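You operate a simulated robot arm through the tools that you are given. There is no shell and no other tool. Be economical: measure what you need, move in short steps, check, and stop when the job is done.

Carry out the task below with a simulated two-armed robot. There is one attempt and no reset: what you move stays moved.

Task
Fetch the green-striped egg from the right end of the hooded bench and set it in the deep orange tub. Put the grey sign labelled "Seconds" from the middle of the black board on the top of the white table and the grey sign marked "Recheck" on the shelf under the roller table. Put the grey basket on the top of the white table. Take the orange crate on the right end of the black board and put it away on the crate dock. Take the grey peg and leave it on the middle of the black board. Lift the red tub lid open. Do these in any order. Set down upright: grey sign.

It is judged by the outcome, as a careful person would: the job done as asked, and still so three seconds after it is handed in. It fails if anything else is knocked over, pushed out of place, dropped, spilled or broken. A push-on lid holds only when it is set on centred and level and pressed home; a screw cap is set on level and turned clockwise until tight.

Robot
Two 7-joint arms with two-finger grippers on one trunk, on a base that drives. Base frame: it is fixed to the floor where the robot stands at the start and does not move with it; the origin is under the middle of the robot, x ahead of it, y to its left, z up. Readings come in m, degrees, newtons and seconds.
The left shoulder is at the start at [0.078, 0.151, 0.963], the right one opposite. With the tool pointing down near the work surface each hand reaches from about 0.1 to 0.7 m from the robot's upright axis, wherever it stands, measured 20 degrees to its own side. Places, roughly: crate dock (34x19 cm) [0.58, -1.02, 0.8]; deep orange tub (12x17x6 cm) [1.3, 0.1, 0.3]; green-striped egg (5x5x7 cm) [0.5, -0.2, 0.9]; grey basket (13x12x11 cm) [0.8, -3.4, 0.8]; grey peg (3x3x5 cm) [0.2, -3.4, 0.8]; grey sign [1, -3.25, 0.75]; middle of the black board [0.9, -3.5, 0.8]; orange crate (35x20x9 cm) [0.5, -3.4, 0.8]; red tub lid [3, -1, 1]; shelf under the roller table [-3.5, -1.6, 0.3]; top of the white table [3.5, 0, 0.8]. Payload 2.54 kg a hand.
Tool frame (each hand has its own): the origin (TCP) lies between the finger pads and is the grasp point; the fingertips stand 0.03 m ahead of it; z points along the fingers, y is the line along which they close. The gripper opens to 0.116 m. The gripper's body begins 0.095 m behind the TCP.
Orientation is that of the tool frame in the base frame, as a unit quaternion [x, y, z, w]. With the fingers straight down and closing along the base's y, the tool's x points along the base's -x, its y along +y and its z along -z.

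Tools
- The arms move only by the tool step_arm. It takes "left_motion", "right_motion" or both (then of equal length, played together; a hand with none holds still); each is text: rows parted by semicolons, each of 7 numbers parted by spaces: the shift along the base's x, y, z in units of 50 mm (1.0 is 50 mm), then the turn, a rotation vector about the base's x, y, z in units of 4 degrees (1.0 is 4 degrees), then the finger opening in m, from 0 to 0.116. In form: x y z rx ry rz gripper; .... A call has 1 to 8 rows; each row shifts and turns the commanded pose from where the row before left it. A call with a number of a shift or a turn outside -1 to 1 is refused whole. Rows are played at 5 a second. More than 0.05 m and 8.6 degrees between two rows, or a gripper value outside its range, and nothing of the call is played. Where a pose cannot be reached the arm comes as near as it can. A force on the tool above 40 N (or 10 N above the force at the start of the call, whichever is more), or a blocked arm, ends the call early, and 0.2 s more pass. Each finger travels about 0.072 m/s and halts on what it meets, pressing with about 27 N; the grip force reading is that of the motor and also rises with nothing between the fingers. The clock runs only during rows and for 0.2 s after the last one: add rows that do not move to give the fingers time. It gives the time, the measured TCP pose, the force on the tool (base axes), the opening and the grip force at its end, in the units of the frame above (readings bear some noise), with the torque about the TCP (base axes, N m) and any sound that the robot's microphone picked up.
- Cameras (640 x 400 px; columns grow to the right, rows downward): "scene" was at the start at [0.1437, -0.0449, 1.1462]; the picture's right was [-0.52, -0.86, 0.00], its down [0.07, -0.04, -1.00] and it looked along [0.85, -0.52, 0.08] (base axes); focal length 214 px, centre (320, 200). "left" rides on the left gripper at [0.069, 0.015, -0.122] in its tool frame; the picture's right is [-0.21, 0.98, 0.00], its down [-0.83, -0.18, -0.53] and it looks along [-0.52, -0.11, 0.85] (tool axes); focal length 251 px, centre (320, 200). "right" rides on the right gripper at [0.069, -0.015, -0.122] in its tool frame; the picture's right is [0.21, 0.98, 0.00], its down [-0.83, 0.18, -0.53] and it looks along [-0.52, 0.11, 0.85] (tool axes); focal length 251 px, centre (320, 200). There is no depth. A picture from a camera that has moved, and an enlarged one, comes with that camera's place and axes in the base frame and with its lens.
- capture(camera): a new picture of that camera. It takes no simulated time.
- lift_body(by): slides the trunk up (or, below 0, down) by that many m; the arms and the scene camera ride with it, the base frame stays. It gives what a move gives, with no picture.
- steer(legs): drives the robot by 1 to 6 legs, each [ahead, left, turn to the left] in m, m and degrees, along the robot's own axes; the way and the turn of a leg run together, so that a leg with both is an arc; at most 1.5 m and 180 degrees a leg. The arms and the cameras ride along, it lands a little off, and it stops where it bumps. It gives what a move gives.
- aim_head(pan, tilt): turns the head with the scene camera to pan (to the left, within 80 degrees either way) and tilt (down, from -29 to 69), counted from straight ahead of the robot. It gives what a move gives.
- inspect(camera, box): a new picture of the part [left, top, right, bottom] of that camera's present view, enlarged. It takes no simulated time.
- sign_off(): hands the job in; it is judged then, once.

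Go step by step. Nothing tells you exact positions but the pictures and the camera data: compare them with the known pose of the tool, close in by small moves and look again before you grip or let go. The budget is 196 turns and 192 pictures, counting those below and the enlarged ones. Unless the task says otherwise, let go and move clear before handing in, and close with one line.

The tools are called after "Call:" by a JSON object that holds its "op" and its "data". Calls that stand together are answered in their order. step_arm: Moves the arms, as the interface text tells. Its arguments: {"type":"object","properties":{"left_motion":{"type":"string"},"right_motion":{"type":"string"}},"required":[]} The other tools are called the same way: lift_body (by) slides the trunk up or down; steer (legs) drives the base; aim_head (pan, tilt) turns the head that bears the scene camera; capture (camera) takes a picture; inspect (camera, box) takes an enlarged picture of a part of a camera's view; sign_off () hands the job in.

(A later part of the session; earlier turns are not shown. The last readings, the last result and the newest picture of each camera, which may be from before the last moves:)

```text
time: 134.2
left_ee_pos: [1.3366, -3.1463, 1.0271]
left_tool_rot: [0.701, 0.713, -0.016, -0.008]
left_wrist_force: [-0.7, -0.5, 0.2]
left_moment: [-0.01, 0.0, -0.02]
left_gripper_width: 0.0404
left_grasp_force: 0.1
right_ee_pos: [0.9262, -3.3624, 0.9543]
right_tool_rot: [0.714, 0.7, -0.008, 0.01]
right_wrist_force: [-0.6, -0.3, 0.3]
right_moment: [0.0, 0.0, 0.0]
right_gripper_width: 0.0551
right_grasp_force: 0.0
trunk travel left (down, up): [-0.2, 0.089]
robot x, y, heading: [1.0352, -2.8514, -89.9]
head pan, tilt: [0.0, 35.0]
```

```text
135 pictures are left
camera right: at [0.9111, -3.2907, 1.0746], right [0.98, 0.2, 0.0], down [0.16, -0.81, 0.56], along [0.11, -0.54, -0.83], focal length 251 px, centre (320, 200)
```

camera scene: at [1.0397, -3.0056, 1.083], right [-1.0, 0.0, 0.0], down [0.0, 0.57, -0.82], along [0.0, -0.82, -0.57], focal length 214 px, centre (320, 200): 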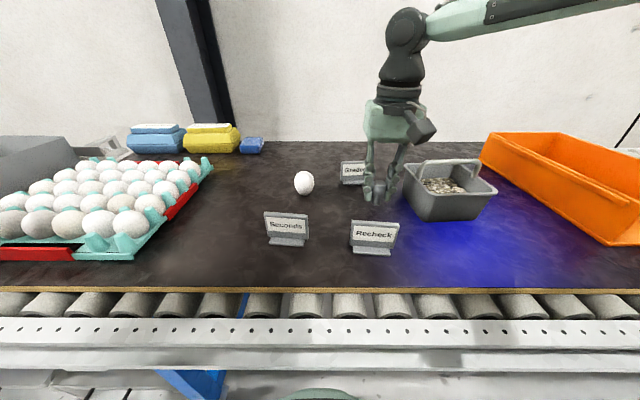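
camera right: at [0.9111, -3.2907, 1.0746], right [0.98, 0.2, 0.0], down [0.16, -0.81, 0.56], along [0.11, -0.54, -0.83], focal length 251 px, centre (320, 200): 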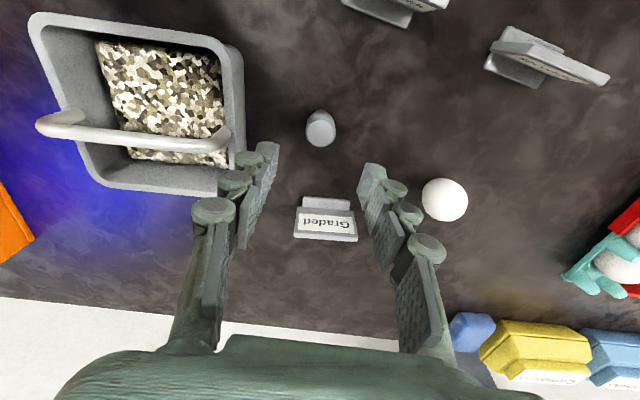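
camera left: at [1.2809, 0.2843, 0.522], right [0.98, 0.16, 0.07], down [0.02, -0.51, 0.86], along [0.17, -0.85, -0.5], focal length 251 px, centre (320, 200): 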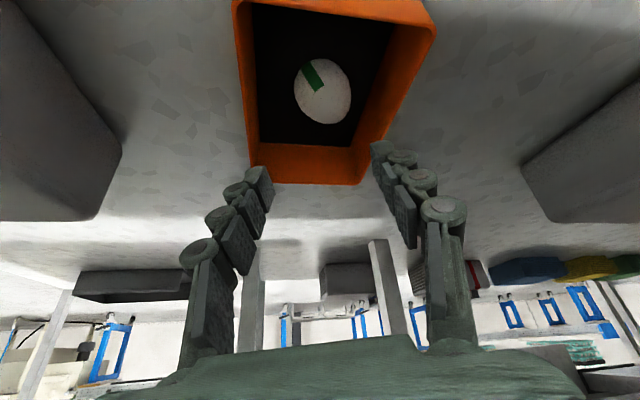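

Peg stands upright in the middle of the board. Now the crate: retract, move right to face it squarely.

Call:
{"op": "step_arm", "data": {"right_motion": "0 0.4 0.6 0 0 0 0.055;0 0.6 0.5 0 0 0 0.055;0 0.6 0.3 0 0 0 0.055;0 0.6 0.2 0 0 0 0.055"}}

Call:
{"op": "steer", "data": {"legs": [[0, -0.58, 0]]}}

Call:
{"op": "capture", "data": {"camera": "scene"}}

Call:
{"op": "capture", "data": {"camera": "left"}}

```text
time: 135.2
left_ee_pos: [1.3376, -3.1457, 1.0272]
left_tool_rot: [0.702, 0.712, -0.016, -0.009]
left_wrist_force: [-0.3, -0.7, -0.5]
left_moment: [-0.02, -0.01, -0.01]
left_gripper_width: 0.0398
left_grasp_force: 0.0
right_ee_pos: [0.9249, -3.2534, 1.0347]
right_tool_rot: [0.713, 0.701, -0.007, 0.011]
right_wrist_force: [0.0, 0.0, 0.3]
right_moment: [0.02, 0.03, -0.01]
right_gripper_width: 0.0551
right_grasp_force: 0.1
trunk travel left (down, up): [-0.2, 0.089]
robot x, y, heading: [1.0391, -2.8472, -89.9]
head pan, tilt: [0.0, 35.0]
```

```text
time: 141.3
left_ee_pos: [0.7561, -3.1475, 1.0264]
left_tool_rot: [0.699, 0.715, -0.016, -0.008]
left_wrist_force: [-1.0, 0.6, -0.1]
left_moment: [0.01, -0.04, 0.0]
left_gripper_width: 0.0399
left_grasp_force: 0.1
right_ee_pos: [0.3462, -3.2588, 1.0344]
right_tool_rot: [0.712, 0.702, -0.007, 0.011]
right_wrist_force: [-0.6, -0.3, -0.8]
right_moment: [0.01, -0.01, 0.01]
right_gripper_width: 0.0549
right_grasp_force: 0.1
trunk travel left (down, up): [-0.2, 0.089]
robot x, y, heading: [0.4599, -2.8535, -89.6]
head pan, tilt: [0.0, 35.0]
```

```text
134 pictures are left
camera scene: at [0.4589, -3.009, 1.083], right [-1.0, -0.01, 0.0], down [0.0, 0.57, -0.82], along [0.01, -0.82, -0.57], focal length 214 px, centre (320, 200)
```

scene: 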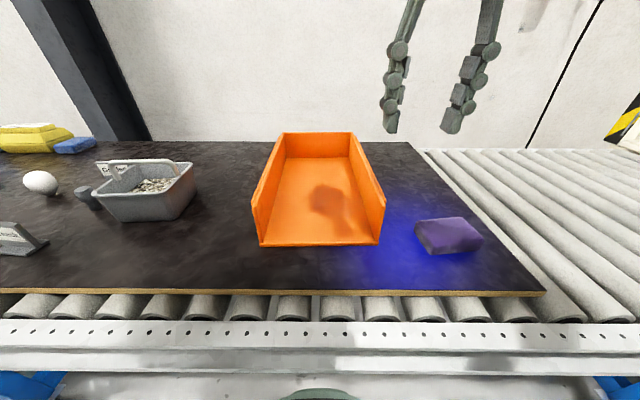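

```text
133 pictures are left
camera left: at [0.7735, -3.0777, 1.1469], right [0.98, -0.2, -0.03], down [-0.15, -0.82, 0.55], along [-0.13, -0.53, -0.84], focal length 251 px, centre (320, 200)
```

left: 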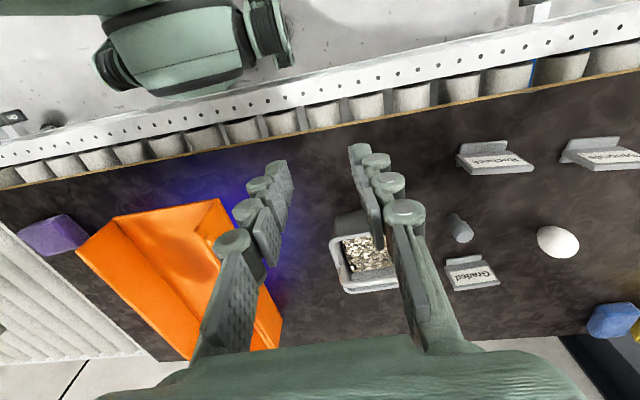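

Crate walls: outer faces near x 0.565 and 0.365, top z≈0.90. Bringing both hands above the side walls at y -3.43.

Call:
{"op": "step_arm", "data": {"left_motion": "-0.48 -0.71 -0.06 0.17 -0.48 0 0.06;-0.48 -0.71 -0.06 0 0 0 0.06;-0.48 -0.71 -0.06 0 0 0 0.06;-0.48 -0.71 -0.06 0 0 0 0.06;-0.48 -0.71 -0.06 0 0 0 0.06;-0.48 -0.71 -0.06 0 0 0 0.06;-0.48 -0.71 -0.06 0 0 0 0.06;-0.48 -0.71 -0.06 0 0 0 0.06", "right_motion": "0.05 -0.43 -0.08 0.37 0.08 0 0.06;0.05 -0.43 -0.08 0 0 0 0.06;0.05 -0.43 -0.08 0 0 0 0.06;0.05 -0.43 -0.08 0 0 0 0.06;0.05 -0.43 -0.08 0 0 0 0.06;0.05 -0.43 -0.08 0 0 0 0.06;0.05 -0.43 -0.08 0 0 0 0.06;0.05 -0.43 -0.08 0 0 0 0.06"}}

Call:
{"op": "capture", "data": {"camera": "left"}}

Call:
{"op": "capture", "data": {"camera": "right"}}

Call:
{"op": "capture", "data": {"camera": "scene"}}

```text
time: 143.1
left_ee_pos: [0.5651, -3.4311, 1.0018]
left_tool_rot: [0.7, 0.714, 0.0, -0.001]
left_wrist_force: [0.3, 0.6, -1.1]
left_moment: [0.02, 0.02, 0.02]
left_gripper_width: 0.0601
left_grasp_force: 0.0
right_ee_pos: [0.3135, -3.3954, 1.0076]
right_tool_rot: [0.712, 0.702, 0.001, -0.002]
right_wrist_force: [-0.4, -0.5, -0.5]
right_moment: [0.02, -0.02, 0.01]
right_gripper_width: 0.0602
right_grasp_force: 0.0
right hand out of reach, approached as far as the arm can: row 4, 5, 6, 7, 8
trunk travel left (down, up): [-0.2, 0.089]
robot x, y, heading: [0.4568, -2.853, -89.6]
head pan, tilt: [0.0, 35.0]
```

```text
132 pictures are left
camera left: at [0.5783, -3.3625, 1.1239], right [0.98, -0.2, 0.0], down [-0.17, -0.83, 0.53], along [-0.11, -0.52, -0.85], focal length 251 px, centre (320, 200)
```

left: 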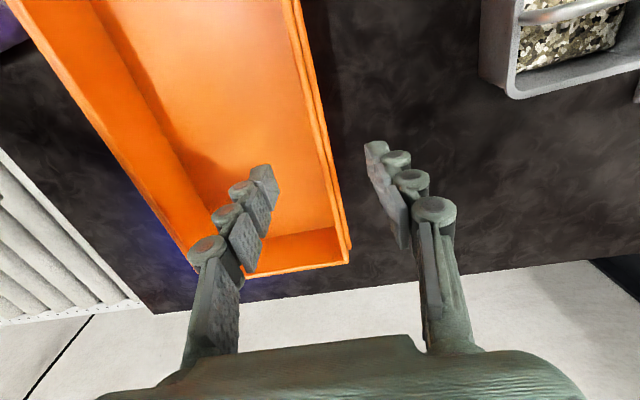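

```text
131 pictures are left
camera right: at [0.2985, -3.3265, 1.1303], right [0.98, 0.2, 0.0], down [0.17, -0.83, 0.53], along [0.11, -0.52, -0.85], focal length 251 px, centre (320, 200)
```

right: 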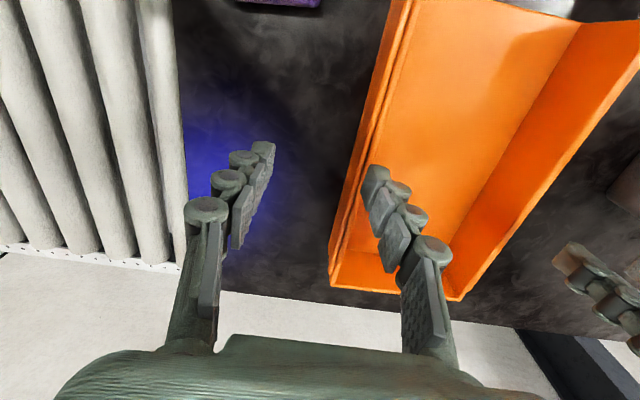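

```text
130 pictures are left
camera scene: at [0.4586, -3.0095, 1.0828], right [-1.0, -0.01, 0.0], down [0.0, 0.57, -0.82], along [0.01, -0.82, -0.57], focal length 214 px, centre (320, 200)
```

scene: 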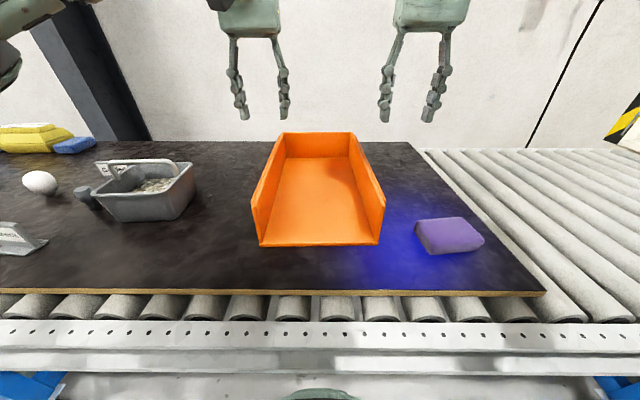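

The right arm is cramped at this height; raising the trunk, then lowering both hands should help.

Call:
{"op": "lift_body", "data": {"by": 0.085}}

Call:
{"op": "step_arm", "data": {"left_motion": "0 0 -0.5 0 0 0 0.06;0 0 -0.5 0 0 0 0.06;0 0 -0.6 0 0 0 0.06;0 0 -0.6 0 0 0 0.06;-0.05 0 -0.4 0 0 0 0.06", "right_motion": "0 0 -0.5 0 0 0 0.06;0 0 -0.6 0 0 0 0.06;0.3 -0.2 -0.6 0 0 0 0.06;0.4 -0.2 -0.6 0 0 0 0.06;0.4 -0.3 -0.4 0 0 0 0.06"}}

Call:
{"op": "capture", "data": {"camera": "right"}}

Call:
{"op": "capture", "data": {"camera": "left"}}

```text
time: 144.3
left_ee_pos: [0.5646, -3.4296, 1.0873]
left_tool_rot: [0.701, 0.713, 0.0, 0.0]
left_wrist_force: [-0.2, 0.3, -0.4]
left_moment: [-0.01, -0.01, 0.0]
left_gripper_width: 0.0602
left_grasp_force: 0.0
right_ee_pos: [0.3135, -3.3941, 1.0926]
right_tool_rot: [0.713, 0.701, 0.001, 0.0]
right_wrist_force: [0.4, -0.7, -0.7]
right_moment: [-0.01, 0.0, -0.02]
right_gripper_width: 0.06
right_grasp_force: 0.0
trunk travel left (down, up): [-0.285, 0.004]
robot x, y, heading: [0.4572, -2.8504, -89.6]
head pan, tilt: [0.0, 35.0]
```

```text
time: 145.5
left_ee_pos: [0.5624, -3.4309, 0.9579]
left_tool_rot: [0.701, 0.713, 0.0, 0.0]
left_wrist_force: [-0.2, 0.0, 0.2]
left_moment: [0.05, -0.04, 0.0]
left_gripper_width: 0.0598
left_grasp_force: 0.0
right_ee_pos: [0.3439, -3.4138, 0.9553]
right_tool_rot: [0.713, 0.701, 0.0, 0.001]
right_wrist_force: [-0.2, -0.6, 0.4]
right_moment: [0.01, 0.02, -0.02]
right_gripper_width: 0.06
right_grasp_force: 0.0
right hand out of reach, approached as far as the arm can: row 4, 5
trunk travel left (down, up): [-0.285, 0.004]
robot x, y, heading: [0.457, -2.8548, -89.6]
head pan, tilt: [0.0, 35.0]
```

```text
129 pictures are left
camera right: at [0.3296, -3.3441, 1.0777], right [0.98, 0.2, 0.0], down [0.17, -0.83, 0.54], along [0.11, -0.53, -0.84], focal length 251 px, centre (320, 200)
```

right: 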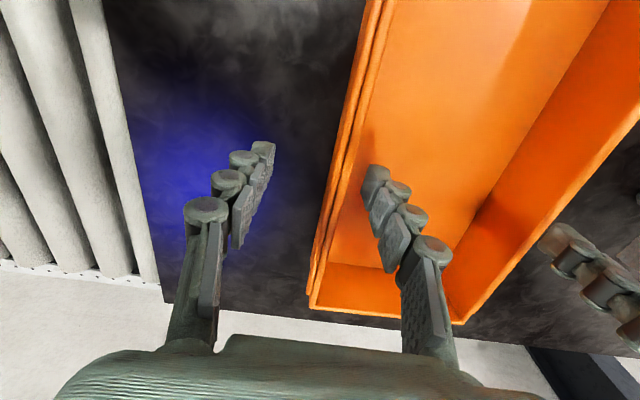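

```text
128 pictures are left
camera left: at [0.5758, -3.3615, 1.0793], right [0.98, -0.2, 0.0], down [-0.17, -0.83, 0.53], along [-0.11, -0.52, -0.85], focal length 251 px, centre (320, 200)
```

left: 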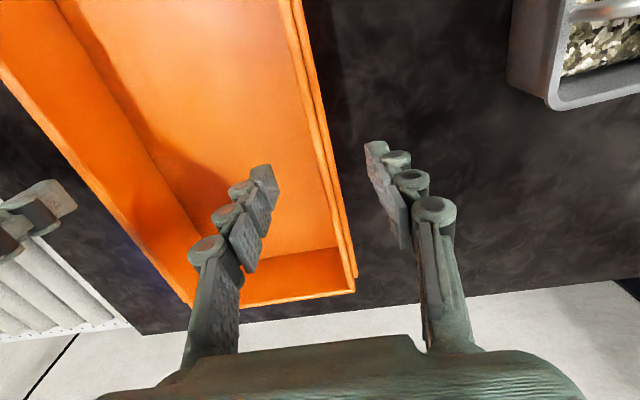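

Only ~20 mm short on the right. I'll move the base slightly forward and left, then re-centre both hands.

Call:
{"op": "steer", "data": {"legs": [[0.07, 0.015, 0]]}}

Call:
{"op": "step_arm", "data": {"left_motion": "0 0.5 0.1 0 0 0 0.06;-0.2 0.5 0 0 0 0 0.06;-0.1 0.4 0 0 0 0 0.06;0 0 0 0 0 0 0.06", "right_motion": "0 0.5 0.1 0 0 0 0.06;0 0.5 0 0 0 0 0.06;0.2 0.2 0 0 0 0 0.06;0.2 0 0 0 0 0 0.06"}}

```text
time: 146.5
left_ee_pos: [0.5769, -3.5009, 0.9575]
left_tool_rot: [0.701, 0.713, 0.0, -0.001]
left_wrist_force: [-0.5, -0.4, 0.1]
left_moment: [-0.02, 0.04, 0.02]
left_gripper_width: 0.0599
left_grasp_force: 0.1
right_ee_pos: [0.3586, -3.4839, 0.9555]
right_tool_rot: [0.713, 0.702, 0.001, 0.0]
right_wrist_force: [-0.3, -0.2, 0.3]
right_moment: [0.03, 0.03, 0.05]
right_gripper_width: 0.0602
right_grasp_force: 0.0
trunk travel left (down, up): [-0.285, 0.004]
robot x, y, heading: [0.4721, -2.9255, -89.5]
head pan, tilt: [0.0, 35.0]
```

```text
time: 147.5
left_ee_pos: [0.5606, -3.4299, 0.9621]
left_tool_rot: [0.701, 0.713, 0.0, -0.001]
left_wrist_force: [-0.7, -0.6, 0.0]
left_moment: [0.01, 0.0, -0.04]
left_gripper_width: 0.0603
left_grasp_force: 0.0
right_ee_pos: [0.3768, -3.4233, 0.9621]
right_tool_rot: [0.713, 0.701, 0.0, 0.002]
right_wrist_force: [0.3, 0.2, -0.5]
right_moment: [0.01, -0.01, 0.03]
right_gripper_width: 0.0601
right_grasp_force: 0.0
trunk travel left (down, up): [-0.285, 0.004]
robot x, y, heading: [0.474, -2.9245, -89.5]
head pan, tilt: [0.0, 35.0]
```

Both hands reach now. Descending astride the walls.

Call:
{"op": "step_arm", "data": {"left_motion": "0.03 -0.2 -0.4 0 0 0 0.06;0 0 -0.4 0 0 0 0.06;0 0 -0.4 0 0 0 0.06;0 0 -0.34 0 0 0 0.06", "right_motion": "-0.17 -0.33 -0.4 0 0 0 0.06;0 0 -0.4 0 0 0 0.06;0 0 -0.4 0 0 0 0.06;0 0 -0.34 0 0 0 0.06"}}

Call:
{"op": "capture", "data": {"camera": "left"}}

Call:
{"op": "capture", "data": {"camera": "right"}}

```text
time: 148.5
left_ee_pos: [0.5626, -3.4391, 0.8858]
left_tool_rot: [0.701, 0.713, -0.001, -0.001]
left_wrist_force: [0.2, -0.5, 0.3]
left_moment: [0.02, 0.04, -0.01]
left_gripper_width: 0.0595
left_grasp_force: 0.1
right_ee_pos: [0.3702, -3.4392, 0.8844]
right_tool_rot: [0.713, 0.701, 0.0, 0.001]
right_wrist_force: [0.5, 0.2, -0.8]
right_moment: [0.02, 0.0, -0.02]
right_gripper_width: 0.0598
right_grasp_force: 0.0
trunk travel left (down, up): [-0.285, 0.004]
robot x, y, heading: [0.474, -2.9269, -89.6]
head pan, tilt: [0.0, 35.0]
```

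```text
127 pictures are left
camera left: at [0.5766, -3.3707, 1.007], right [0.98, -0.2, 0.0], down [-0.17, -0.83, 0.53], along [-0.11, -0.52, -0.85], focal length 251 px, centre (320, 200)
```

left: 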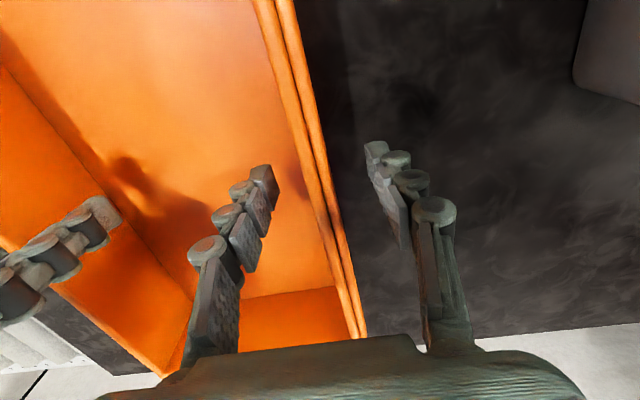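

```text
126 pictures are left
camera right: at [0.3559, -3.37, 1.0068], right [0.98, 0.2, 0.0], down [0.17, -0.83, 0.54], along [0.11, -0.52, -0.84], focal length 251 px, centre (320, 200)
```

right: 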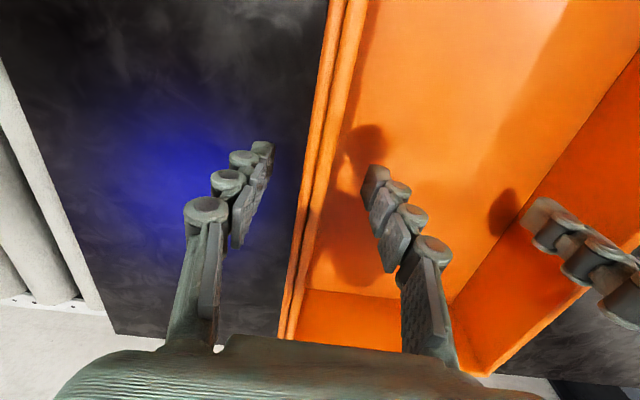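

Both walls are between the fingers. Closing both grippers.

Call:
{"op": "step_arm", "data": {"left_motion": "0 0 0 0 0 0 0.03;0 0 0 0 0 0 0.01;0 0 0 0 0 0 0;0 0 0 0 0 0 0;0 0 0 0 0 0 0", "right_motion": "0 0 0 0 0 0 0.03;0 0 0 0 0 0 0.01;0 0 0 0 0 0 0;0 0 0 0 0 0 0;0 0 0 0 0 0 0"}}

Call:
{"op": "capture", "data": {"camera": "scene"}}

```text
time: 149.7
left_ee_pos: [0.5632, -3.4389, 0.8849]
left_tool_rot: [0.701, 0.713, -0.001, -0.002]
left_wrist_force: [-6.3, -2.8, 0.3]
left_moment: [-0.06, 0.13, 0.11]
left_gripper_width: 0.0072
left_grasp_force: 27.0
right_ee_pos: [0.371, -3.4379, 0.8837]
right_tool_rot: [0.713, 0.701, 0.0, 0.001]
right_wrist_force: [7.2, 3.3, -0.3]
right_moment: [-0.02, -0.16, 0.61]
right_gripper_width: 0.0074
right_grasp_force: 27.5
trunk travel left (down, up): [-0.285, 0.004]
robot x, y, heading: [0.4755, -2.9235, -90.0]
head pan, tilt: [0.0, 35.0]
```

```text
125 pictures are left
camera scene: at [0.4739, -3.0795, 1.1679], right [-1.0, -0.01, 0.0], down [0.0, 0.57, -0.82], along [0.01, -0.82, -0.57], focal length 214 px, centre (320, 200)
```

scene: 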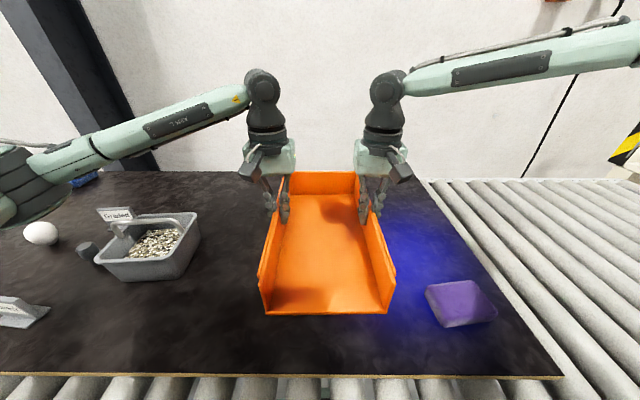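

Gripped on both sides (7 mm walls). Lifting in small steps together.

Call:
{"op": "step_arm", "data": {"left_motion": "0 0 0.2 0 0 0 0;0 0 0.3 0 0 0 0;0 0 0.3 0 0 0 0;0 0 0.3 0 0 0 0;0 0 0.2 0 0 0 0;0 0 0 0 0 0 0", "right_motion": "0 0 0.2 0 0 0 0;0 0 0.3 0 0 0 0;0 0 0.3 0 0 0 0;0 0 0.3 0 0 0 0;0 0 0.2 0 0 0 0;0 0 0 0 0 0 0"}}

Call:
{"op": "capture", "data": {"camera": "scene"}}

```text
time: 151.1
left_ee_pos: [0.5625, -3.4401, 0.9525]
left_tool_rot: [0.7, 0.714, -0.001, -0.002]
left_wrist_force: [-19.1, -5.4, -3.0]
left_moment: [-0.11, 0.33, 0.33]
left_gripper_width: 0.0068
left_grasp_force: 27.8
right_ee_pos: [0.37, -3.4417, 0.9496]
right_tool_rot: [0.713, 0.701, 0.0, 0.001]
right_wrist_force: [18.5, 5.1, -1.0]
right_moment: [0.13, -0.46, 0.58]
right_gripper_width: 0.0075
right_grasp_force: 27.6
trunk travel left (down, up): [-0.285, 0.004]
robot x, y, heading: [0.4709, -2.9223, -89.6]
head pan, tilt: [0.0, 35.0]
```

```text
124 pictures are left
camera scene: at [0.4739, -3.0797, 1.1679], right [-1.0, -0.01, 0.0], down [0.0, 0.57, -0.82], along [0.01, -0.82, -0.57], focal length 214 px, centre (320, 200)
```

scene: 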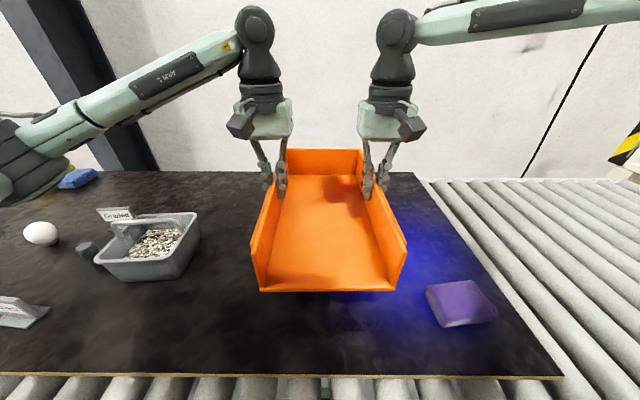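

The crate lifted level. I'll ease the tension slightly, back away, and turn left to look at the dock.

Call:
{"op": "step_arm", "data": {"left_motion": "-0.04 0 0 0 0 0 0;0 0 0 0 0 0 0", "right_motion": "0.04 0 0 0 0 0 0;0 0 0 0 0 0 0"}}

Call:
{"op": "steer", "data": {"legs": [[-0.4, 0, 0], [-0.45, 0, 0]]}}

Call:
{"op": "steer", "data": {"legs": [[0, 0, 45], [0, 0, 50]]}}

Call:
{"op": "aim_head", "data": {"pan": 60, "tilt": 15}}

Call:
{"op": "capture", "data": {"camera": "scene"}}

```text
time: 151.7
left_ee_pos: [0.5621, -3.4408, 0.9505]
left_tool_rot: [0.7, 0.714, 0.0, -0.001]
left_wrist_force: [-5.5, -4.6, -2.5]
left_moment: [0.0, 0.14, 0.17]
left_gripper_width: 0.0073
left_grasp_force: 27.1
right_ee_pos: [0.3701, -3.4413, 0.9482]
right_tool_rot: [0.714, 0.7, -0.001, -0.001]
right_wrist_force: [5.5, 3.9, -1.6]
right_moment: [0.03, -0.18, 0.6]
right_gripper_width: 0.0078
right_grasp_force: 27.0
trunk travel left (down, up): [-0.285, 0.004]
robot x, y, heading: [0.4747, -2.9242, -89.7]
head pan, tilt: [0.0, 35.0]
```

```text
time: 156.5
left_ee_pos: [0.556, -2.5909, 0.951]
left_tool_rot: [0.699, 0.715, 0.002, 0.001]
left_wrist_force: [18.9, -3.7, -2.8]
left_moment: [-0.05, -0.54, 0.12]
left_gripper_width: 0.0071
left_grasp_force: 27.2
right_ee_pos: [0.3656, -2.5908, 0.9482]
right_tool_rot: [0.712, 0.702, -0.001, -0.001]
right_wrist_force: [-20.5, 3.4, -1.0]
right_moment: [0.07, 0.35, 0.59]
right_gripper_width: 0.0078
right_grasp_force: 26.9
trunk travel left (down, up): [-0.285, 0.004]
robot x, y, heading: [0.4636, -2.0758, -89.5]
head pan, tilt: [0.0, 35.0]
```

```text
time: 161.3
left_ee_pos: [0.971, -1.942, 0.9507]
left_tool_rot: [-0.051, 0.999, 0.001, -0.001]
left_wrist_force: [3.5, 4.2, -2.8]
left_moment: [0.09, 0.01, 0.11]
left_gripper_width: 0.007
left_grasp_force: 27.2
right_ee_pos: [0.9869, -2.1327, 0.9482]
right_tool_rot: [-0.035, 0.999, 0.0, 0.001]
right_wrist_force: [-3.5, -4.1, -2.7]
right_moment: [0.0, 0.04, 0.55]
right_gripper_width: 0.0077
right_grasp_force: 27.0
trunk travel left (down, up): [-0.285, 0.004]
robot x, y, heading: [0.4657, -2.0742, 5.2]
head pan, tilt: [0.0, 35.0]
```

```text
time: 162.6
left_ee_pos: [0.9712, -1.9422, 0.9514]
left_tool_rot: [-0.051, 0.999, 0.0, -0.001]
left_wrist_force: [3.4, 0.3, -2.7]
left_moment: [0.03, -0.22, 0.03]
left_gripper_width: 0.0071
left_grasp_force: 27.1
right_ee_pos: [0.9878, -2.1328, 0.9484]
right_tool_rot: [-0.034, 0.999, -0.001, 0.0]
right_wrist_force: [-3.6, -0.9, -0.9]
right_moment: [0.11, 0.25, 0.63]
right_gripper_width: 0.0077
right_grasp_force: 26.5
trunk travel left (down, up): [-0.285, 0.004]
robot x, y, heading: [0.4638, -2.0738, 5.3]
head pan, tilt: [60.0, 15.0]
```

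```text
123 pictures are left
camera scene: at [0.5725, -1.9838, 1.1999], right [0.91, -0.42, 0.0], down [-0.11, -0.24, -0.97], along [0.41, 0.88, -0.26], focal length 214 px, centre (320, 200)
```

scene: 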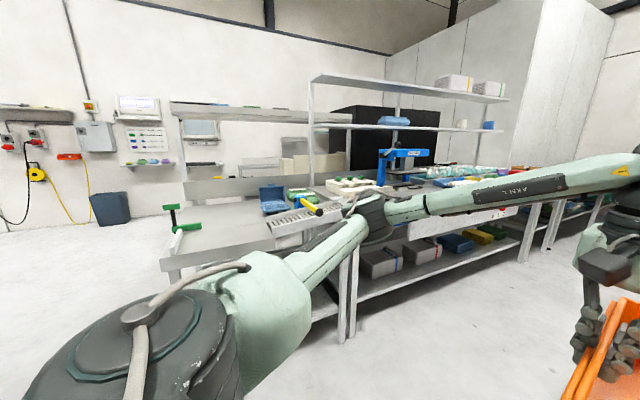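

Call:
{"op": "inspect", "data": {"camera": "scene", "box": [150, 170, 350, 290]}}

```text
3.20 times, centred on (250, 230) of scene
camera zoom: at [0.5725, -1.9838, 1.1999], right [0.91, -0.42, 0.0], down [-0.11, -0.24, -0.97], along [0.41, 0.88, -0.26], focal length 686 px, centre (544, 104)
```

zoom: 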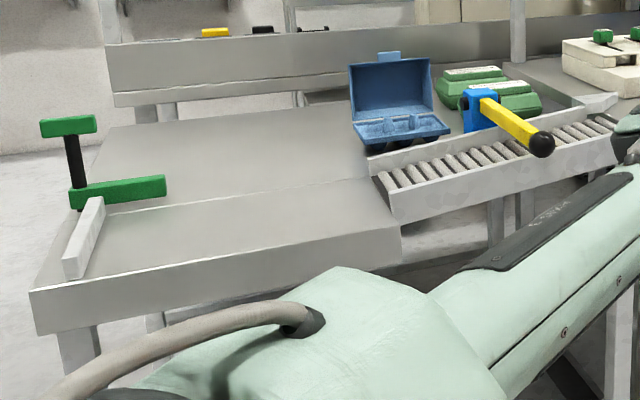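

The dock looks like the plate at the bench's near corner: roughly x 0.39–0.74, y -1.2 to -1.01, long side along x, with a white stop bar at its west end and a green clamp post behind. I'll come in from the west, facing +x.

Call:
{"op": "steer", "data": {"legs": [[0, 0, -5.3], [-0.82, 0, 0], [0, 0.7, 0]]}}

Call:
{"op": "aim_head", "data": {"pan": 20, "tilt": 20}}

Call:
{"op": "capture", "data": {"camera": "scene"}}

```text
time: 174.4
left_ee_pos: [0.1509, -1.2792, 0.9509]
left_tool_rot: [-0.009, 1.0, 0.0, 0.0]
left_wrist_force: [2.9, -0.2, -2.6]
left_moment: [0.03, -0.05, 0.04]
left_gripper_width: 0.0071
left_grasp_force: 27.5
right_ee_pos: [0.1513, -1.4707, 0.9482]
right_tool_rot: [0.007, 1.0, -0.001, 0.0]
right_wrist_force: [-2.7, 0.1, -1.4]
right_moment: [0.04, 0.07, 0.59]
right_gripper_width: 0.0075
right_grasp_force: 27.4
trunk travel left (down, up): [-0.285, 0.004]
robot x, y, heading: [-0.3653, -1.3716, 0.7]
head pan, tilt: [60.0, 15.0]
```

```text
time: 175.4
left_ee_pos: [0.1512, -1.2782, 0.9506]
left_tool_rot: [-0.01, 1.0, 0.001, -0.001]
left_wrist_force: [2.1, -0.7, -2.1]
left_moment: [0.0, -0.1, 0.0]
left_gripper_width: 0.0073
left_grasp_force: 26.9
right_ee_pos: [0.1507, -1.4697, 0.9482]
right_tool_rot: [0.006, 1.0, -0.001, 0.0]
right_wrist_force: [-2.2, 0.2, -1.7]
right_moment: [0.13, 0.16, 0.61]
right_gripper_width: 0.0075
right_grasp_force: 27.3
trunk travel left (down, up): [-0.285, 0.004]
robot x, y, heading: [-0.3676, -1.3693, 0.4]
head pan, tilt: [20.0, 20.0]
```

```text
121 pictures are left
camera scene: at [-0.2089, -1.3365, 1.1918], right [0.35, -0.94, 0.0], down [-0.32, -0.12, -0.94], along [0.88, 0.33, -0.34], focal length 214 px, centre (320, 200)
```

scene: 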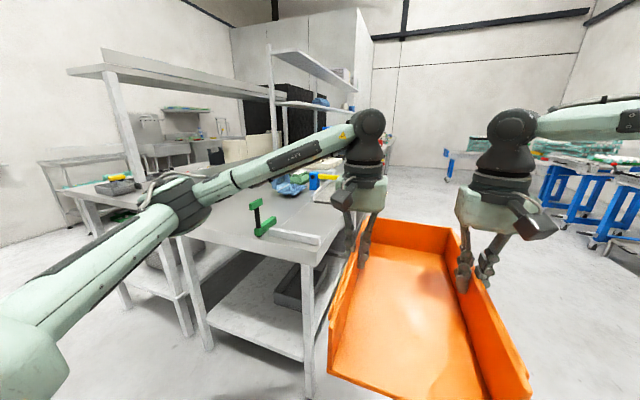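

Call:
{"op": "inspect", "data": {"camera": "scene", "box": [180, 160, 360, 280]}}

```text
3.33 times, centred on (270, 220) of scene
camera zoom: at [-0.2089, -1.3365, 1.1918], right [0.35, -0.94, 0.0], down [-0.32, -0.12, -0.94], along [0.88, 0.33, -0.34], focal length 715 px, centre (487, 133)
```

zoom: 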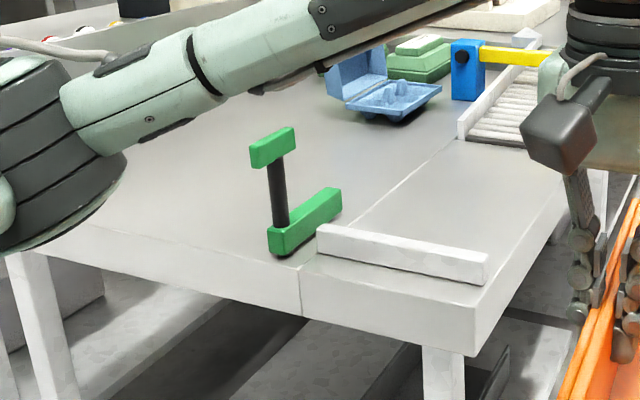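

The dock is now clear: top z≈0.80, x 0.40–0.76 between the white bar and the chute, y -1.12 to -0.925, centre (0.58, -1.02). I need the crate about 5 cm farther ahead, so I'll extend both hands here in the open.

Call:
{"op": "step_arm", "data": {"left_motion": "0.15 -0.15 0 0 0 0 0;0.2 -0.2 0 0 0 0 0;0.2 -0.15 0 0 0 0 0;0.2 -0.1 0 0 0 0 0;0.2 0 0 0 0 0 0;0.1 0 0 0 0 0 0;0 0 0 0 0 0 0", "right_motion": "0.15 -0.15 0 0 0 0 0;0.2 -0.2 0 0 0 0 0;0.2 -0.15 0 0 0 0 0;0.2 -0.1 0 0 0 0 0;0.2 0 0 0 0 0 0;0.1 0 0 0 0 0 0;0 0 0 0 0 0 0"}}

```text
time: 177.1
left_ee_pos: [0.2036, -1.3084, 0.95]
left_tool_rot: [-0.01, 1.0, 0.001, -0.001]
left_wrist_force: [2.3, 1.2, -3.2]
left_moment: [0.07, 0.02, 0.02]
left_gripper_width: 0.0069
left_grasp_force: 26.8
right_ee_pos: [0.2045, -1.4998, 0.9472]
right_tool_rot: [0.007, 1.0, -0.002, 0.0]
right_wrist_force: [-2.6, -1.8, -2.0]
right_moment: [0.13, 0.01, 0.59]
right_gripper_width: 0.0076
right_grasp_force: 27.1
trunk travel left (down, up): [-0.285, 0.004]
robot x, y, heading: [-0.3651, -1.3724, 0.3]
head pan, tilt: [20.0, 20.0]
```

Extension worked (0.57 ahead). Now strafe into line with the dock, staying short of it, then look.

Call:
{"op": "steer", "data": {"legs": [[-0.06, 0, -0.3], [0, 0.385, 0]]}}

Call:
{"op": "aim_head", "data": {"pan": 0, "tilt": 30}}

Call:
{"op": "capture", "data": {"camera": "scene"}}

Call:
{"op": "capture", "data": {"camera": "left"}}

```text
time: 181.9
left_ee_pos: [0.1414, -0.9223, 0.9514]
left_tool_rot: [-0.009, 1.0, 0.002, -0.001]
left_wrist_force: [3.6, -1.8, -2.4]
left_moment: [-0.03, -0.03, -0.06]
left_gripper_width: 0.0069
left_grasp_force: 27.1
right_ee_pos: [0.1412, -1.1126, 0.9479]
right_tool_rot: [0.009, 1.0, -0.001, 0.0]
right_wrist_force: [-3.9, 1.9, -1.4]
right_moment: [0.17, 0.07, 0.61]
right_gripper_width: 0.0076
right_grasp_force: 26.6
trunk travel left (down, up): [-0.285, 0.004]
robot x, y, heading: [-0.4286, -0.9819, 0.5]
head pan, tilt: [20.0, 20.0]
```

```text
time: 182.7
left_ee_pos: [0.1412, -0.9223, 0.9509]
left_tool_rot: [-0.008, 1.0, 0.001, -0.001]
left_wrist_force: [2.0, -0.6, -2.9]
left_moment: [0.01, -0.01, -0.06]
left_gripper_width: 0.007
left_grasp_force: 26.9
right_ee_pos: [0.1423, -1.1132, 0.9477]
right_tool_rot: [0.009, 1.0, -0.001, -0.001]
right_wrist_force: [-2.6, -0.3, -1.7]
right_moment: [0.13, 0.04, 0.59]
right_gripper_width: 0.0076
right_grasp_force: 26.8
trunk travel left (down, up): [-0.285, 0.004]
robot x, y, heading: [-0.4247, -0.98, 0.2]
head pan, tilt: [0.0, 30.0]
```

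```text
119 pictures are left
camera scene: at [-0.2679, -0.9803, 1.1757], right [0.01, -1.0, 0.0], down [-0.5, 0.0, -0.87], along [0.87, 0.01, -0.5], focal length 214 px, centre (320, 200)
```

scene: 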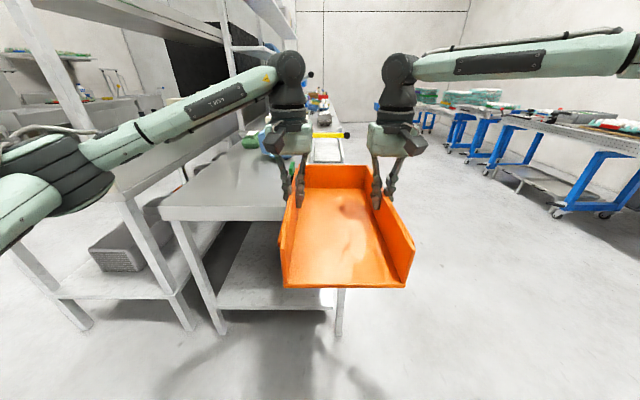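

```text
118 pictures are left
camera left: at [0.0714, -0.9083, 1.0723], right [0.2, 0.98, 0.0], down [0.83, -0.17, 0.53], along [0.52, -0.1, -0.85], focal length 251 px, centre (320, 200)
```

left: 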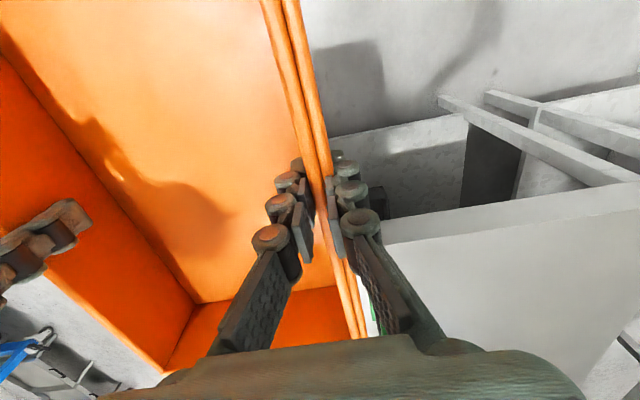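

Aligned. Driving forward most of the way, checking before the end.

Call:
{"op": "steer", "data": {"legs": [[0.3, 0, -0.2]]}}

Call:
{"op": "capture", "data": {"camera": "scene"}}

Call:
{"op": "capture", "data": {"camera": "left"}}

Call:
{"op": "capture", "data": {"camera": "right"}}

```text
time: 184.8
left_ee_pos: [0.4446, -0.9237, 0.9506]
left_tool_rot: [-0.005, 1.0, 0.001, -0.001]
left_wrist_force: [3.8, -0.5, -3.0]
left_moment: [0.01, -0.07, -0.08]
left_gripper_width: 0.0069
left_grasp_force: 27.4
right_ee_pos: [0.4424, -1.1158, 0.947]
right_tool_rot: [0.012, 1.0, -0.001, -0.001]
right_wrist_force: [-2.5, -0.3, -0.9]
right_moment: [0.14, 0.13, 0.65]
right_gripper_width: 0.0076
right_grasp_force: 26.5
trunk travel left (down, up): [-0.285, 0.004]
robot x, y, heading: [-0.124, -0.9825, -0.2]
head pan, tilt: [0.0, 30.0]
```

```text
117 pictures are left
camera scene: at [0.0348, -0.9805, 1.1756], right [0.0, -1.0, 0.0], down [-0.5, 0.0, -0.87], along [0.87, 0.0, -0.5], focal length 214 px, centre (320, 200)
```

scene: 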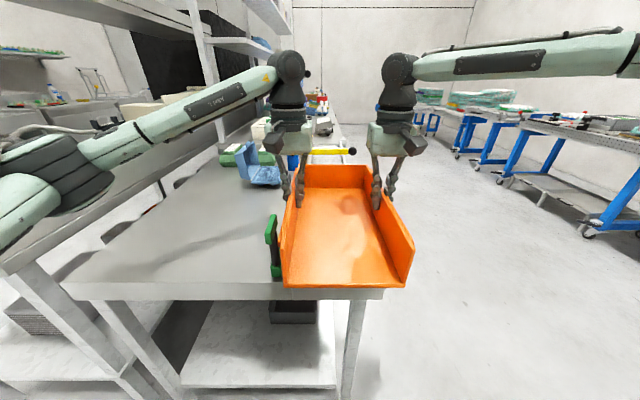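

```text
116 pictures are left
camera left: at [0.3744, -0.9105, 1.0721], right [0.2, 0.98, 0.0], down [0.83, -0.17, 0.53], along [0.52, -0.11, -0.85], focal length 251 px, centre (320, 200)
```

left: 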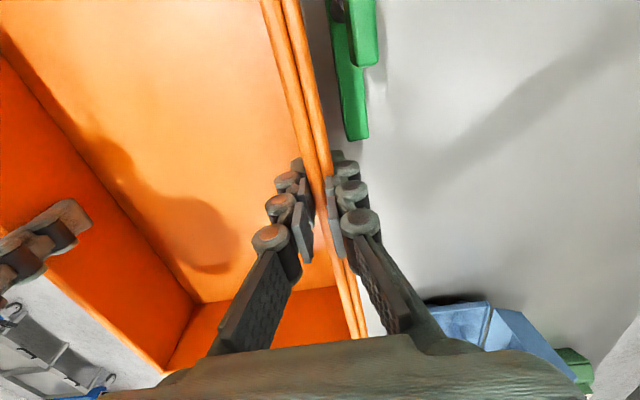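

```text
115 pictures are left
camera right: at [0.3728, -1.1291, 1.0699], right [-0.19, 0.98, 0.0], down [0.83, 0.16, 0.53], along [0.52, 0.1, -0.85], focal length 251 px, centre (320, 200)
```

right: 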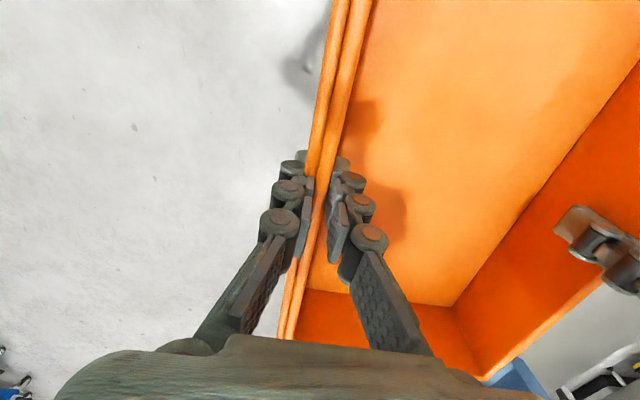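

There's about 1 cm between the crate and the green clamp; I'll drift 6 mm right while moving forward the last 14 cm.

Call:
{"op": "steer", "data": {"legs": [[0.13, -0.007, 0]]}}

Call:
{"op": "capture", "data": {"camera": "scene"}}

Call:
{"op": "capture", "data": {"camera": "left"}}

```text
time: 186.1
left_ee_pos: [0.5752, -0.9306, 0.9508]
left_tool_rot: [-0.006, 1.0, 0.0, -0.001]
left_wrist_force: [2.6, 0.1, -3.2]
left_moment: [0.04, -0.14, -0.12]
left_gripper_width: 0.007
left_grasp_force: 26.8
right_ee_pos: [0.5736, -1.1213, 0.9469]
right_tool_rot: [0.011, 1.0, -0.001, 0.0]
right_wrist_force: [-2.2, -1.3, -2.7]
right_moment: [0.12, 0.24, 0.63]
right_gripper_width: 0.0078
right_grasp_force: 26.4
trunk travel left (down, up): [-0.285, 0.004]
robot x, y, heading: [0.0032, -0.985, 0.2]
head pan, tilt: [0.0, 30.0]
```

```text
114 pictures are left
camera scene: at [0.1645, -0.9871, 1.1755], right [0.0, -1.0, 0.0], down [-0.5, 0.0, -0.87], along [0.87, 0.0, -0.5], focal length 214 px, centre (320, 200)
```

scene: 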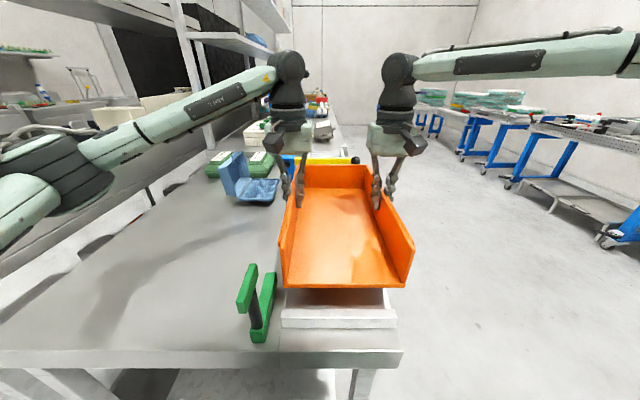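

```text
113 pictures are left
camera left: at [0.504, -0.9165, 1.072], right [0.2, 0.98, 0.0], down [0.83, -0.17, 0.53], along [0.52, -0.11, -0.85], focal length 251 px, centre (320, 200)
```

left: 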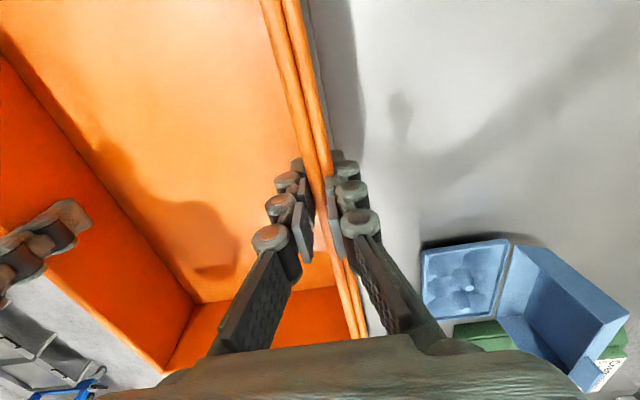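

Crate sits between bar and chute. Nudge 6 mm ahead and lower both hands together.

Call:
{"op": "step_arm", "data": {"left_motion": "0.12 0.04 0 0 0 0 0;0 0 -0.25 0 0 0 0;0 0 -0.25 0 0 0 0;0 0 -0.25 0 0 0 0;0 0 -0.25 0 0 0 0;0 0 -0.2 0 0 0 0;0 0 0 0 0 0 0", "right_motion": "0.12 0.04 0 0 0 0 0;0 0 -0.25 0 0 0 0;0 0 -0.25 0 0 0 0;0 0 -0.25 0 0 0 0;0 0 -0.25 0 0 0 0;0 0 -0.2 0 0 0 0;0 0 0 0 0 0 0"}}

Call:
{"op": "capture", "data": {"camera": "scene"}}

```text
time: 187.7
left_ee_pos: [0.5781, -0.9288, 0.893]
left_tool_rot: [-0.007, 1.0, 0.0, 0.0]
left_wrist_force: [1.0, -2.3, 8.1]
left_moment: [-0.08, 0.83, -0.18]
left_gripper_width: 0.0071
left_grasp_force: 27.5
right_ee_pos: [0.5775, -1.1192, 0.8896]
right_tool_rot: [0.01, 1.0, 0.0, 0.002]
right_wrist_force: [2.5, 1.4, 12.8]
right_moment: [0.0, 0.56, 0.6]
right_gripper_width: 0.0073
right_grasp_force: 27.4
trunk travel left (down, up): [-0.285, 0.004]
robot x, y, heading: [0.0048, -0.9876, 0.2]
head pan, tilt: [0.0, 30.0]
```

```text
112 pictures are left
camera scene: at [0.1622, -0.987, 1.1763], right [0.0, -1.0, 0.0], down [-0.5, 0.0, -0.87], along [0.87, 0.0, -0.5], focal length 214 px, centre (320, 200)
```

scene: 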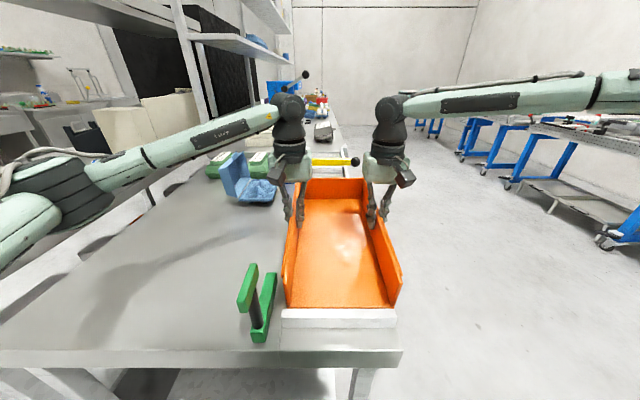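

Contact is felt. Let me zoom to check whether it's flat on the dock or on the bar.

Call:
{"op": "inspect", "data": {"camera": "scene", "box": [230, 240, 430, 365]}}

Call:
{"op": "capture", "data": {"camera": "right"}}

```text
3.20 times, centred on (330, 302) of scene
camera zoom: at [0.1622, -0.987, 1.1763], right [0.0, -1.0, 0.0], down [-0.5, 0.0, -0.87], along [0.87, 0.0, -0.5], focal length 686 px, centre (288, -128)
```

zoom: 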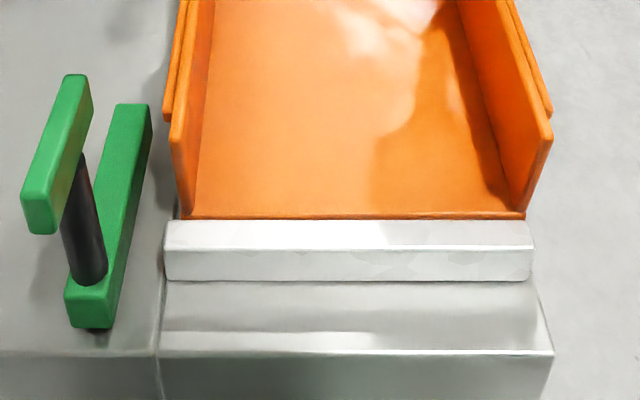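

```text
110 pictures are left
camera right: at [0.507, -1.1331, 1.0119], right [-0.19, 0.98, 0.0], down [0.83, 0.17, 0.54], along [0.53, 0.1, -0.84], focal length 251 px, centre (320, 200)
```

right: 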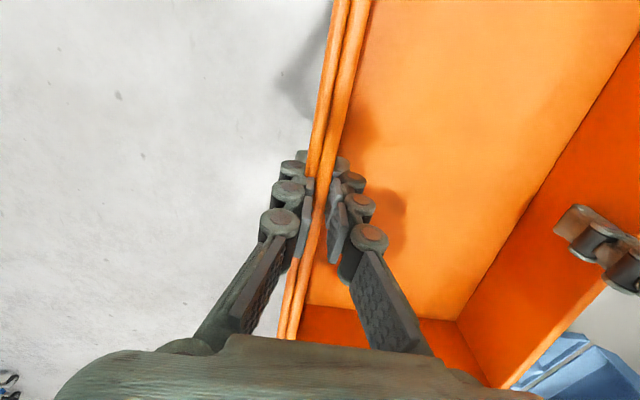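

Ambiguous whether the near lip is on the bar. I'll lift 1 cm, shift 1 cm ahead, and lower again to see if it settles deeper.

Call:
{"op": "step_arm", "data": {"left_motion": "0 0 0.24 0 0 0 0;0.16 0 0 0 0 0 0;0 0 -0.2 0 0 0 0;0 0 -0.06 0 0 0 0;0 0 0 0 0 0 0", "right_motion": "0 0 0.24 0 0 0 0;0.16 0 0 0 0 0 0;0 0 -0.2 0 0 0 0;0 0 -0.06 0 0 0 0;0 0 0 0 0 0 0"}}

Call:
{"op": "inspect", "data": {"camera": "scene", "box": [230, 240, 430, 365]}}

```text
time: 188.9
left_ee_pos: [0.5859, -0.9289, 0.8934]
left_tool_rot: [-0.006, 1.0, -0.001, 0.003]
left_wrist_force: [3.2, -14.0, 12.3]
left_moment: [-0.43, -0.19, -0.56]
left_gripper_width: 0.007
left_grasp_force: 26.8
right_ee_pos: [0.5813, -1.1212, 0.8896]
right_tool_rot: [0.01, 1.0, 0.002, 0.003]
right_wrist_force: [0.9, 13.6, 11.1]
right_moment: [0.44, -0.11, 0.54]
right_gripper_width: 0.0073
right_grasp_force: 27.1
right hand out of reach, approached as far as the arm can: row 4
trunk travel left (down, up): [-0.285, 0.004]
robot x, y, heading: [0.0058, -0.9868, 0.1]
head pan, tilt: [0.0, 30.0]
```

```text
3.20 times, centred on (330, 302) of scene
camera zoom: at [0.1618, -0.987, 1.1764], right [0.0, -1.0, 0.0], down [-0.5, 0.0, -0.87], along [0.87, 0.0, -0.5], focal length 686 px, centre (288, -128)
```

zoom: 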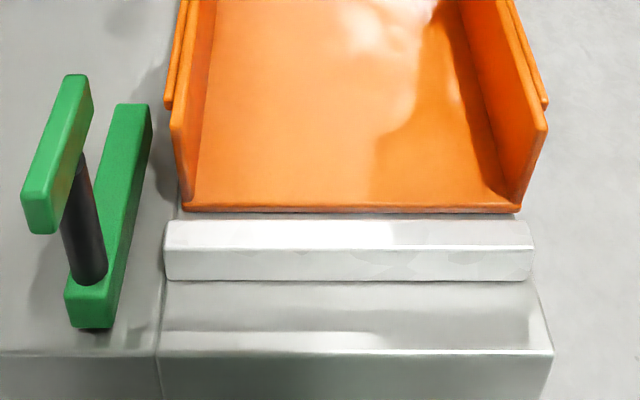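

Same height and no bar contact: it rests flat on the dock. Releasing both hands and rising.

Call:
{"op": "step_arm", "data": {"left_motion": "0 0 0 0 0 0 0.015;0 0 0 0 0 0 0.04;0 0 0 0 0 0 0.045;0 0 0.5 0 0 0 0.045;0 0 0.8 0 0 0 0.045;-0.1 0.1 0.8 0 0 0 0.045", "right_motion": "0 0 0 0 0 0 0.015;0 0 0 0 0 0 0.04;0 0 0 0 0 0 0.045;-0.1 0 0.5 0 0 0 0.045;-0.2 -0.2 0.7 0 0 0 0.045;-0.4 -0.3 0.6 0 0 0 0.045"}}

Call:
{"op": "capture", "data": {"camera": "scene"}}

```text
time: 190.3
left_ee_pos: [0.5833, -0.9226, 0.9972]
left_tool_rot: [-0.006, 1.0, 0.001, 0.0]
left_wrist_force: [0.0, 0.4, 0.4]
left_moment: [-0.02, -0.01, -0.02]
left_gripper_width: 0.0448
left_grasp_force: 0.0
right_ee_pos: [0.5462, -1.1468, 0.9776]
right_tool_rot: [0.01, 1.0, 0.0, 0.0]
right_wrist_force: [-0.2, -0.5, -0.4]
right_moment: [-0.06, -0.04, -0.03]
right_gripper_width: 0.0447
right_grasp_force: 0.1
trunk travel left (down, up): [-0.285, 0.004]
robot x, y, heading: [0.0057, -0.9852, -0.0]
head pan, tilt: [0.0, 30.0]
```

```text
108 pictures are left
camera scene: at [0.1623, -0.9872, 1.1759], right [0.0, -1.0, 0.0], down [-0.5, 0.0, -0.87], along [0.87, 0.0, -0.5], focal length 214 px, centre (320, 200)
```

scene: 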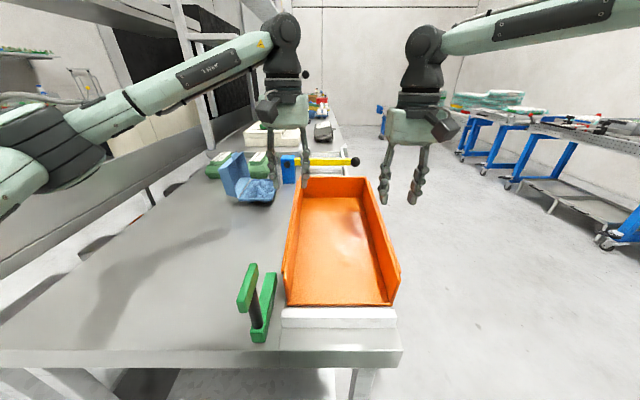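

Crate is docked. Raise the left hand above the clamp post, then back out and return to the board for the signs.

Call:
{"op": "step_arm", "data": {"left_motion": "-0.3 -0.3 0.6 0 0 0 0.045;-0.5 -0.2 0.6 0 0 0 0.045;-0.5 0 0.4 0 0 0 0.045", "right_motion": "-0.5 -0.3 0.5 0 0 0 0.045;-0.5 -0.2 0.5 0 0 0 0.045;-0.5 0 0.4 0 0 0 0.045"}}

Call:
{"op": "steer", "data": {"legs": [[-0.38, 0, 0], [0, -0.75, 0], [0, 0, -90]]}}

Call:
{"op": "aim_head", "data": {"pan": 20, "tilt": 15}}

Call:
{"op": "capture", "data": {"camera": "scene"}}

```text
time: 191.1
left_ee_pos: [0.5165, -0.9485, 1.0752]
left_tool_rot: [-0.006, 1.0, 0.001, 0.0]
left_wrist_force: [-1.0, -0.1, 0.0]
left_moment: [0.01, -0.03, 0.0]
left_gripper_width: 0.0449
left_grasp_force: 0.1
right_ee_pos: [0.4697, -1.1719, 1.0475]
right_tool_rot: [0.01, 1.0, -0.001, 0.001]
right_wrist_force: [0.8, 0.1, -0.9]
right_moment: [-0.01, -0.02, -0.02]
right_gripper_width: 0.045
right_grasp_force: 0.1
trunk travel left (down, up): [-0.285, 0.004]
robot x, y, heading: [0.0036, -0.9894, 0.2]
head pan, tilt: [0.0, 30.0]
```

```text
time: 204.6
left_ee_pos: [-0.3198, -2.2532, 1.0745]
left_tool_rot: [0.691, 0.723, 0.001, 0.001]
left_wrist_force: [0.4, -0.1, -0.2]
left_moment: [0.01, -0.01, 0.01]
left_gripper_width: 0.0448
left_grasp_force: 0.0
right_ee_pos: [-0.5449, -2.2143, 1.0458]
right_tool_rot: [0.702, 0.712, 0.0, 0.0]
right_wrist_force: [0.8, 0.1, -0.1]
right_moment: [-0.02, 0.01, -0.01]
right_gripper_width: 0.0448
right_grasp_force: 0.0
trunk travel left (down, up): [-0.285, 0.004]
robot x, y, heading: [-0.3765, -1.7422, -88.0]
head pan, tilt: [0.0, 30.0]
```

```text
time: 205.4
left_ee_pos: [-0.3194, -2.2539, 1.0739]
left_tool_rot: [0.691, 0.723, 0.001, 0.001]
left_wrist_force: [0.0, 0.4, -0.1]
left_moment: [-0.04, 0.0, -0.01]
left_gripper_width: 0.045
left_grasp_force: 0.2
right_ee_pos: [-0.5441, -2.2145, 1.0465]
right_tool_rot: [0.703, 0.711, -0.001, 0.0]
right_wrist_force: [-0.6, -0.7, 0.6]
right_moment: [0.03, -0.06, -0.02]
right_gripper_width: 0.045
right_grasp_force: 0.1
trunk travel left (down, up): [-0.285, 0.004]
robot x, y, heading: [-0.3714, -1.7428, -88.0]
head pan, tilt: [20.0, 15.0]
```

```text
107 pictures are left
camera scene: at [-0.3373, -1.8964, 1.1999], right [-0.93, -0.37, 0.0], down [-0.1, 0.24, -0.97], along [0.36, -0.9, -0.26], focal length 214 px, centre (320, 200)
```

scene: 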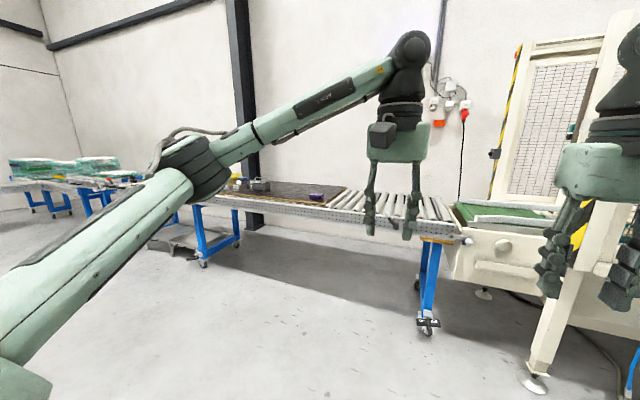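

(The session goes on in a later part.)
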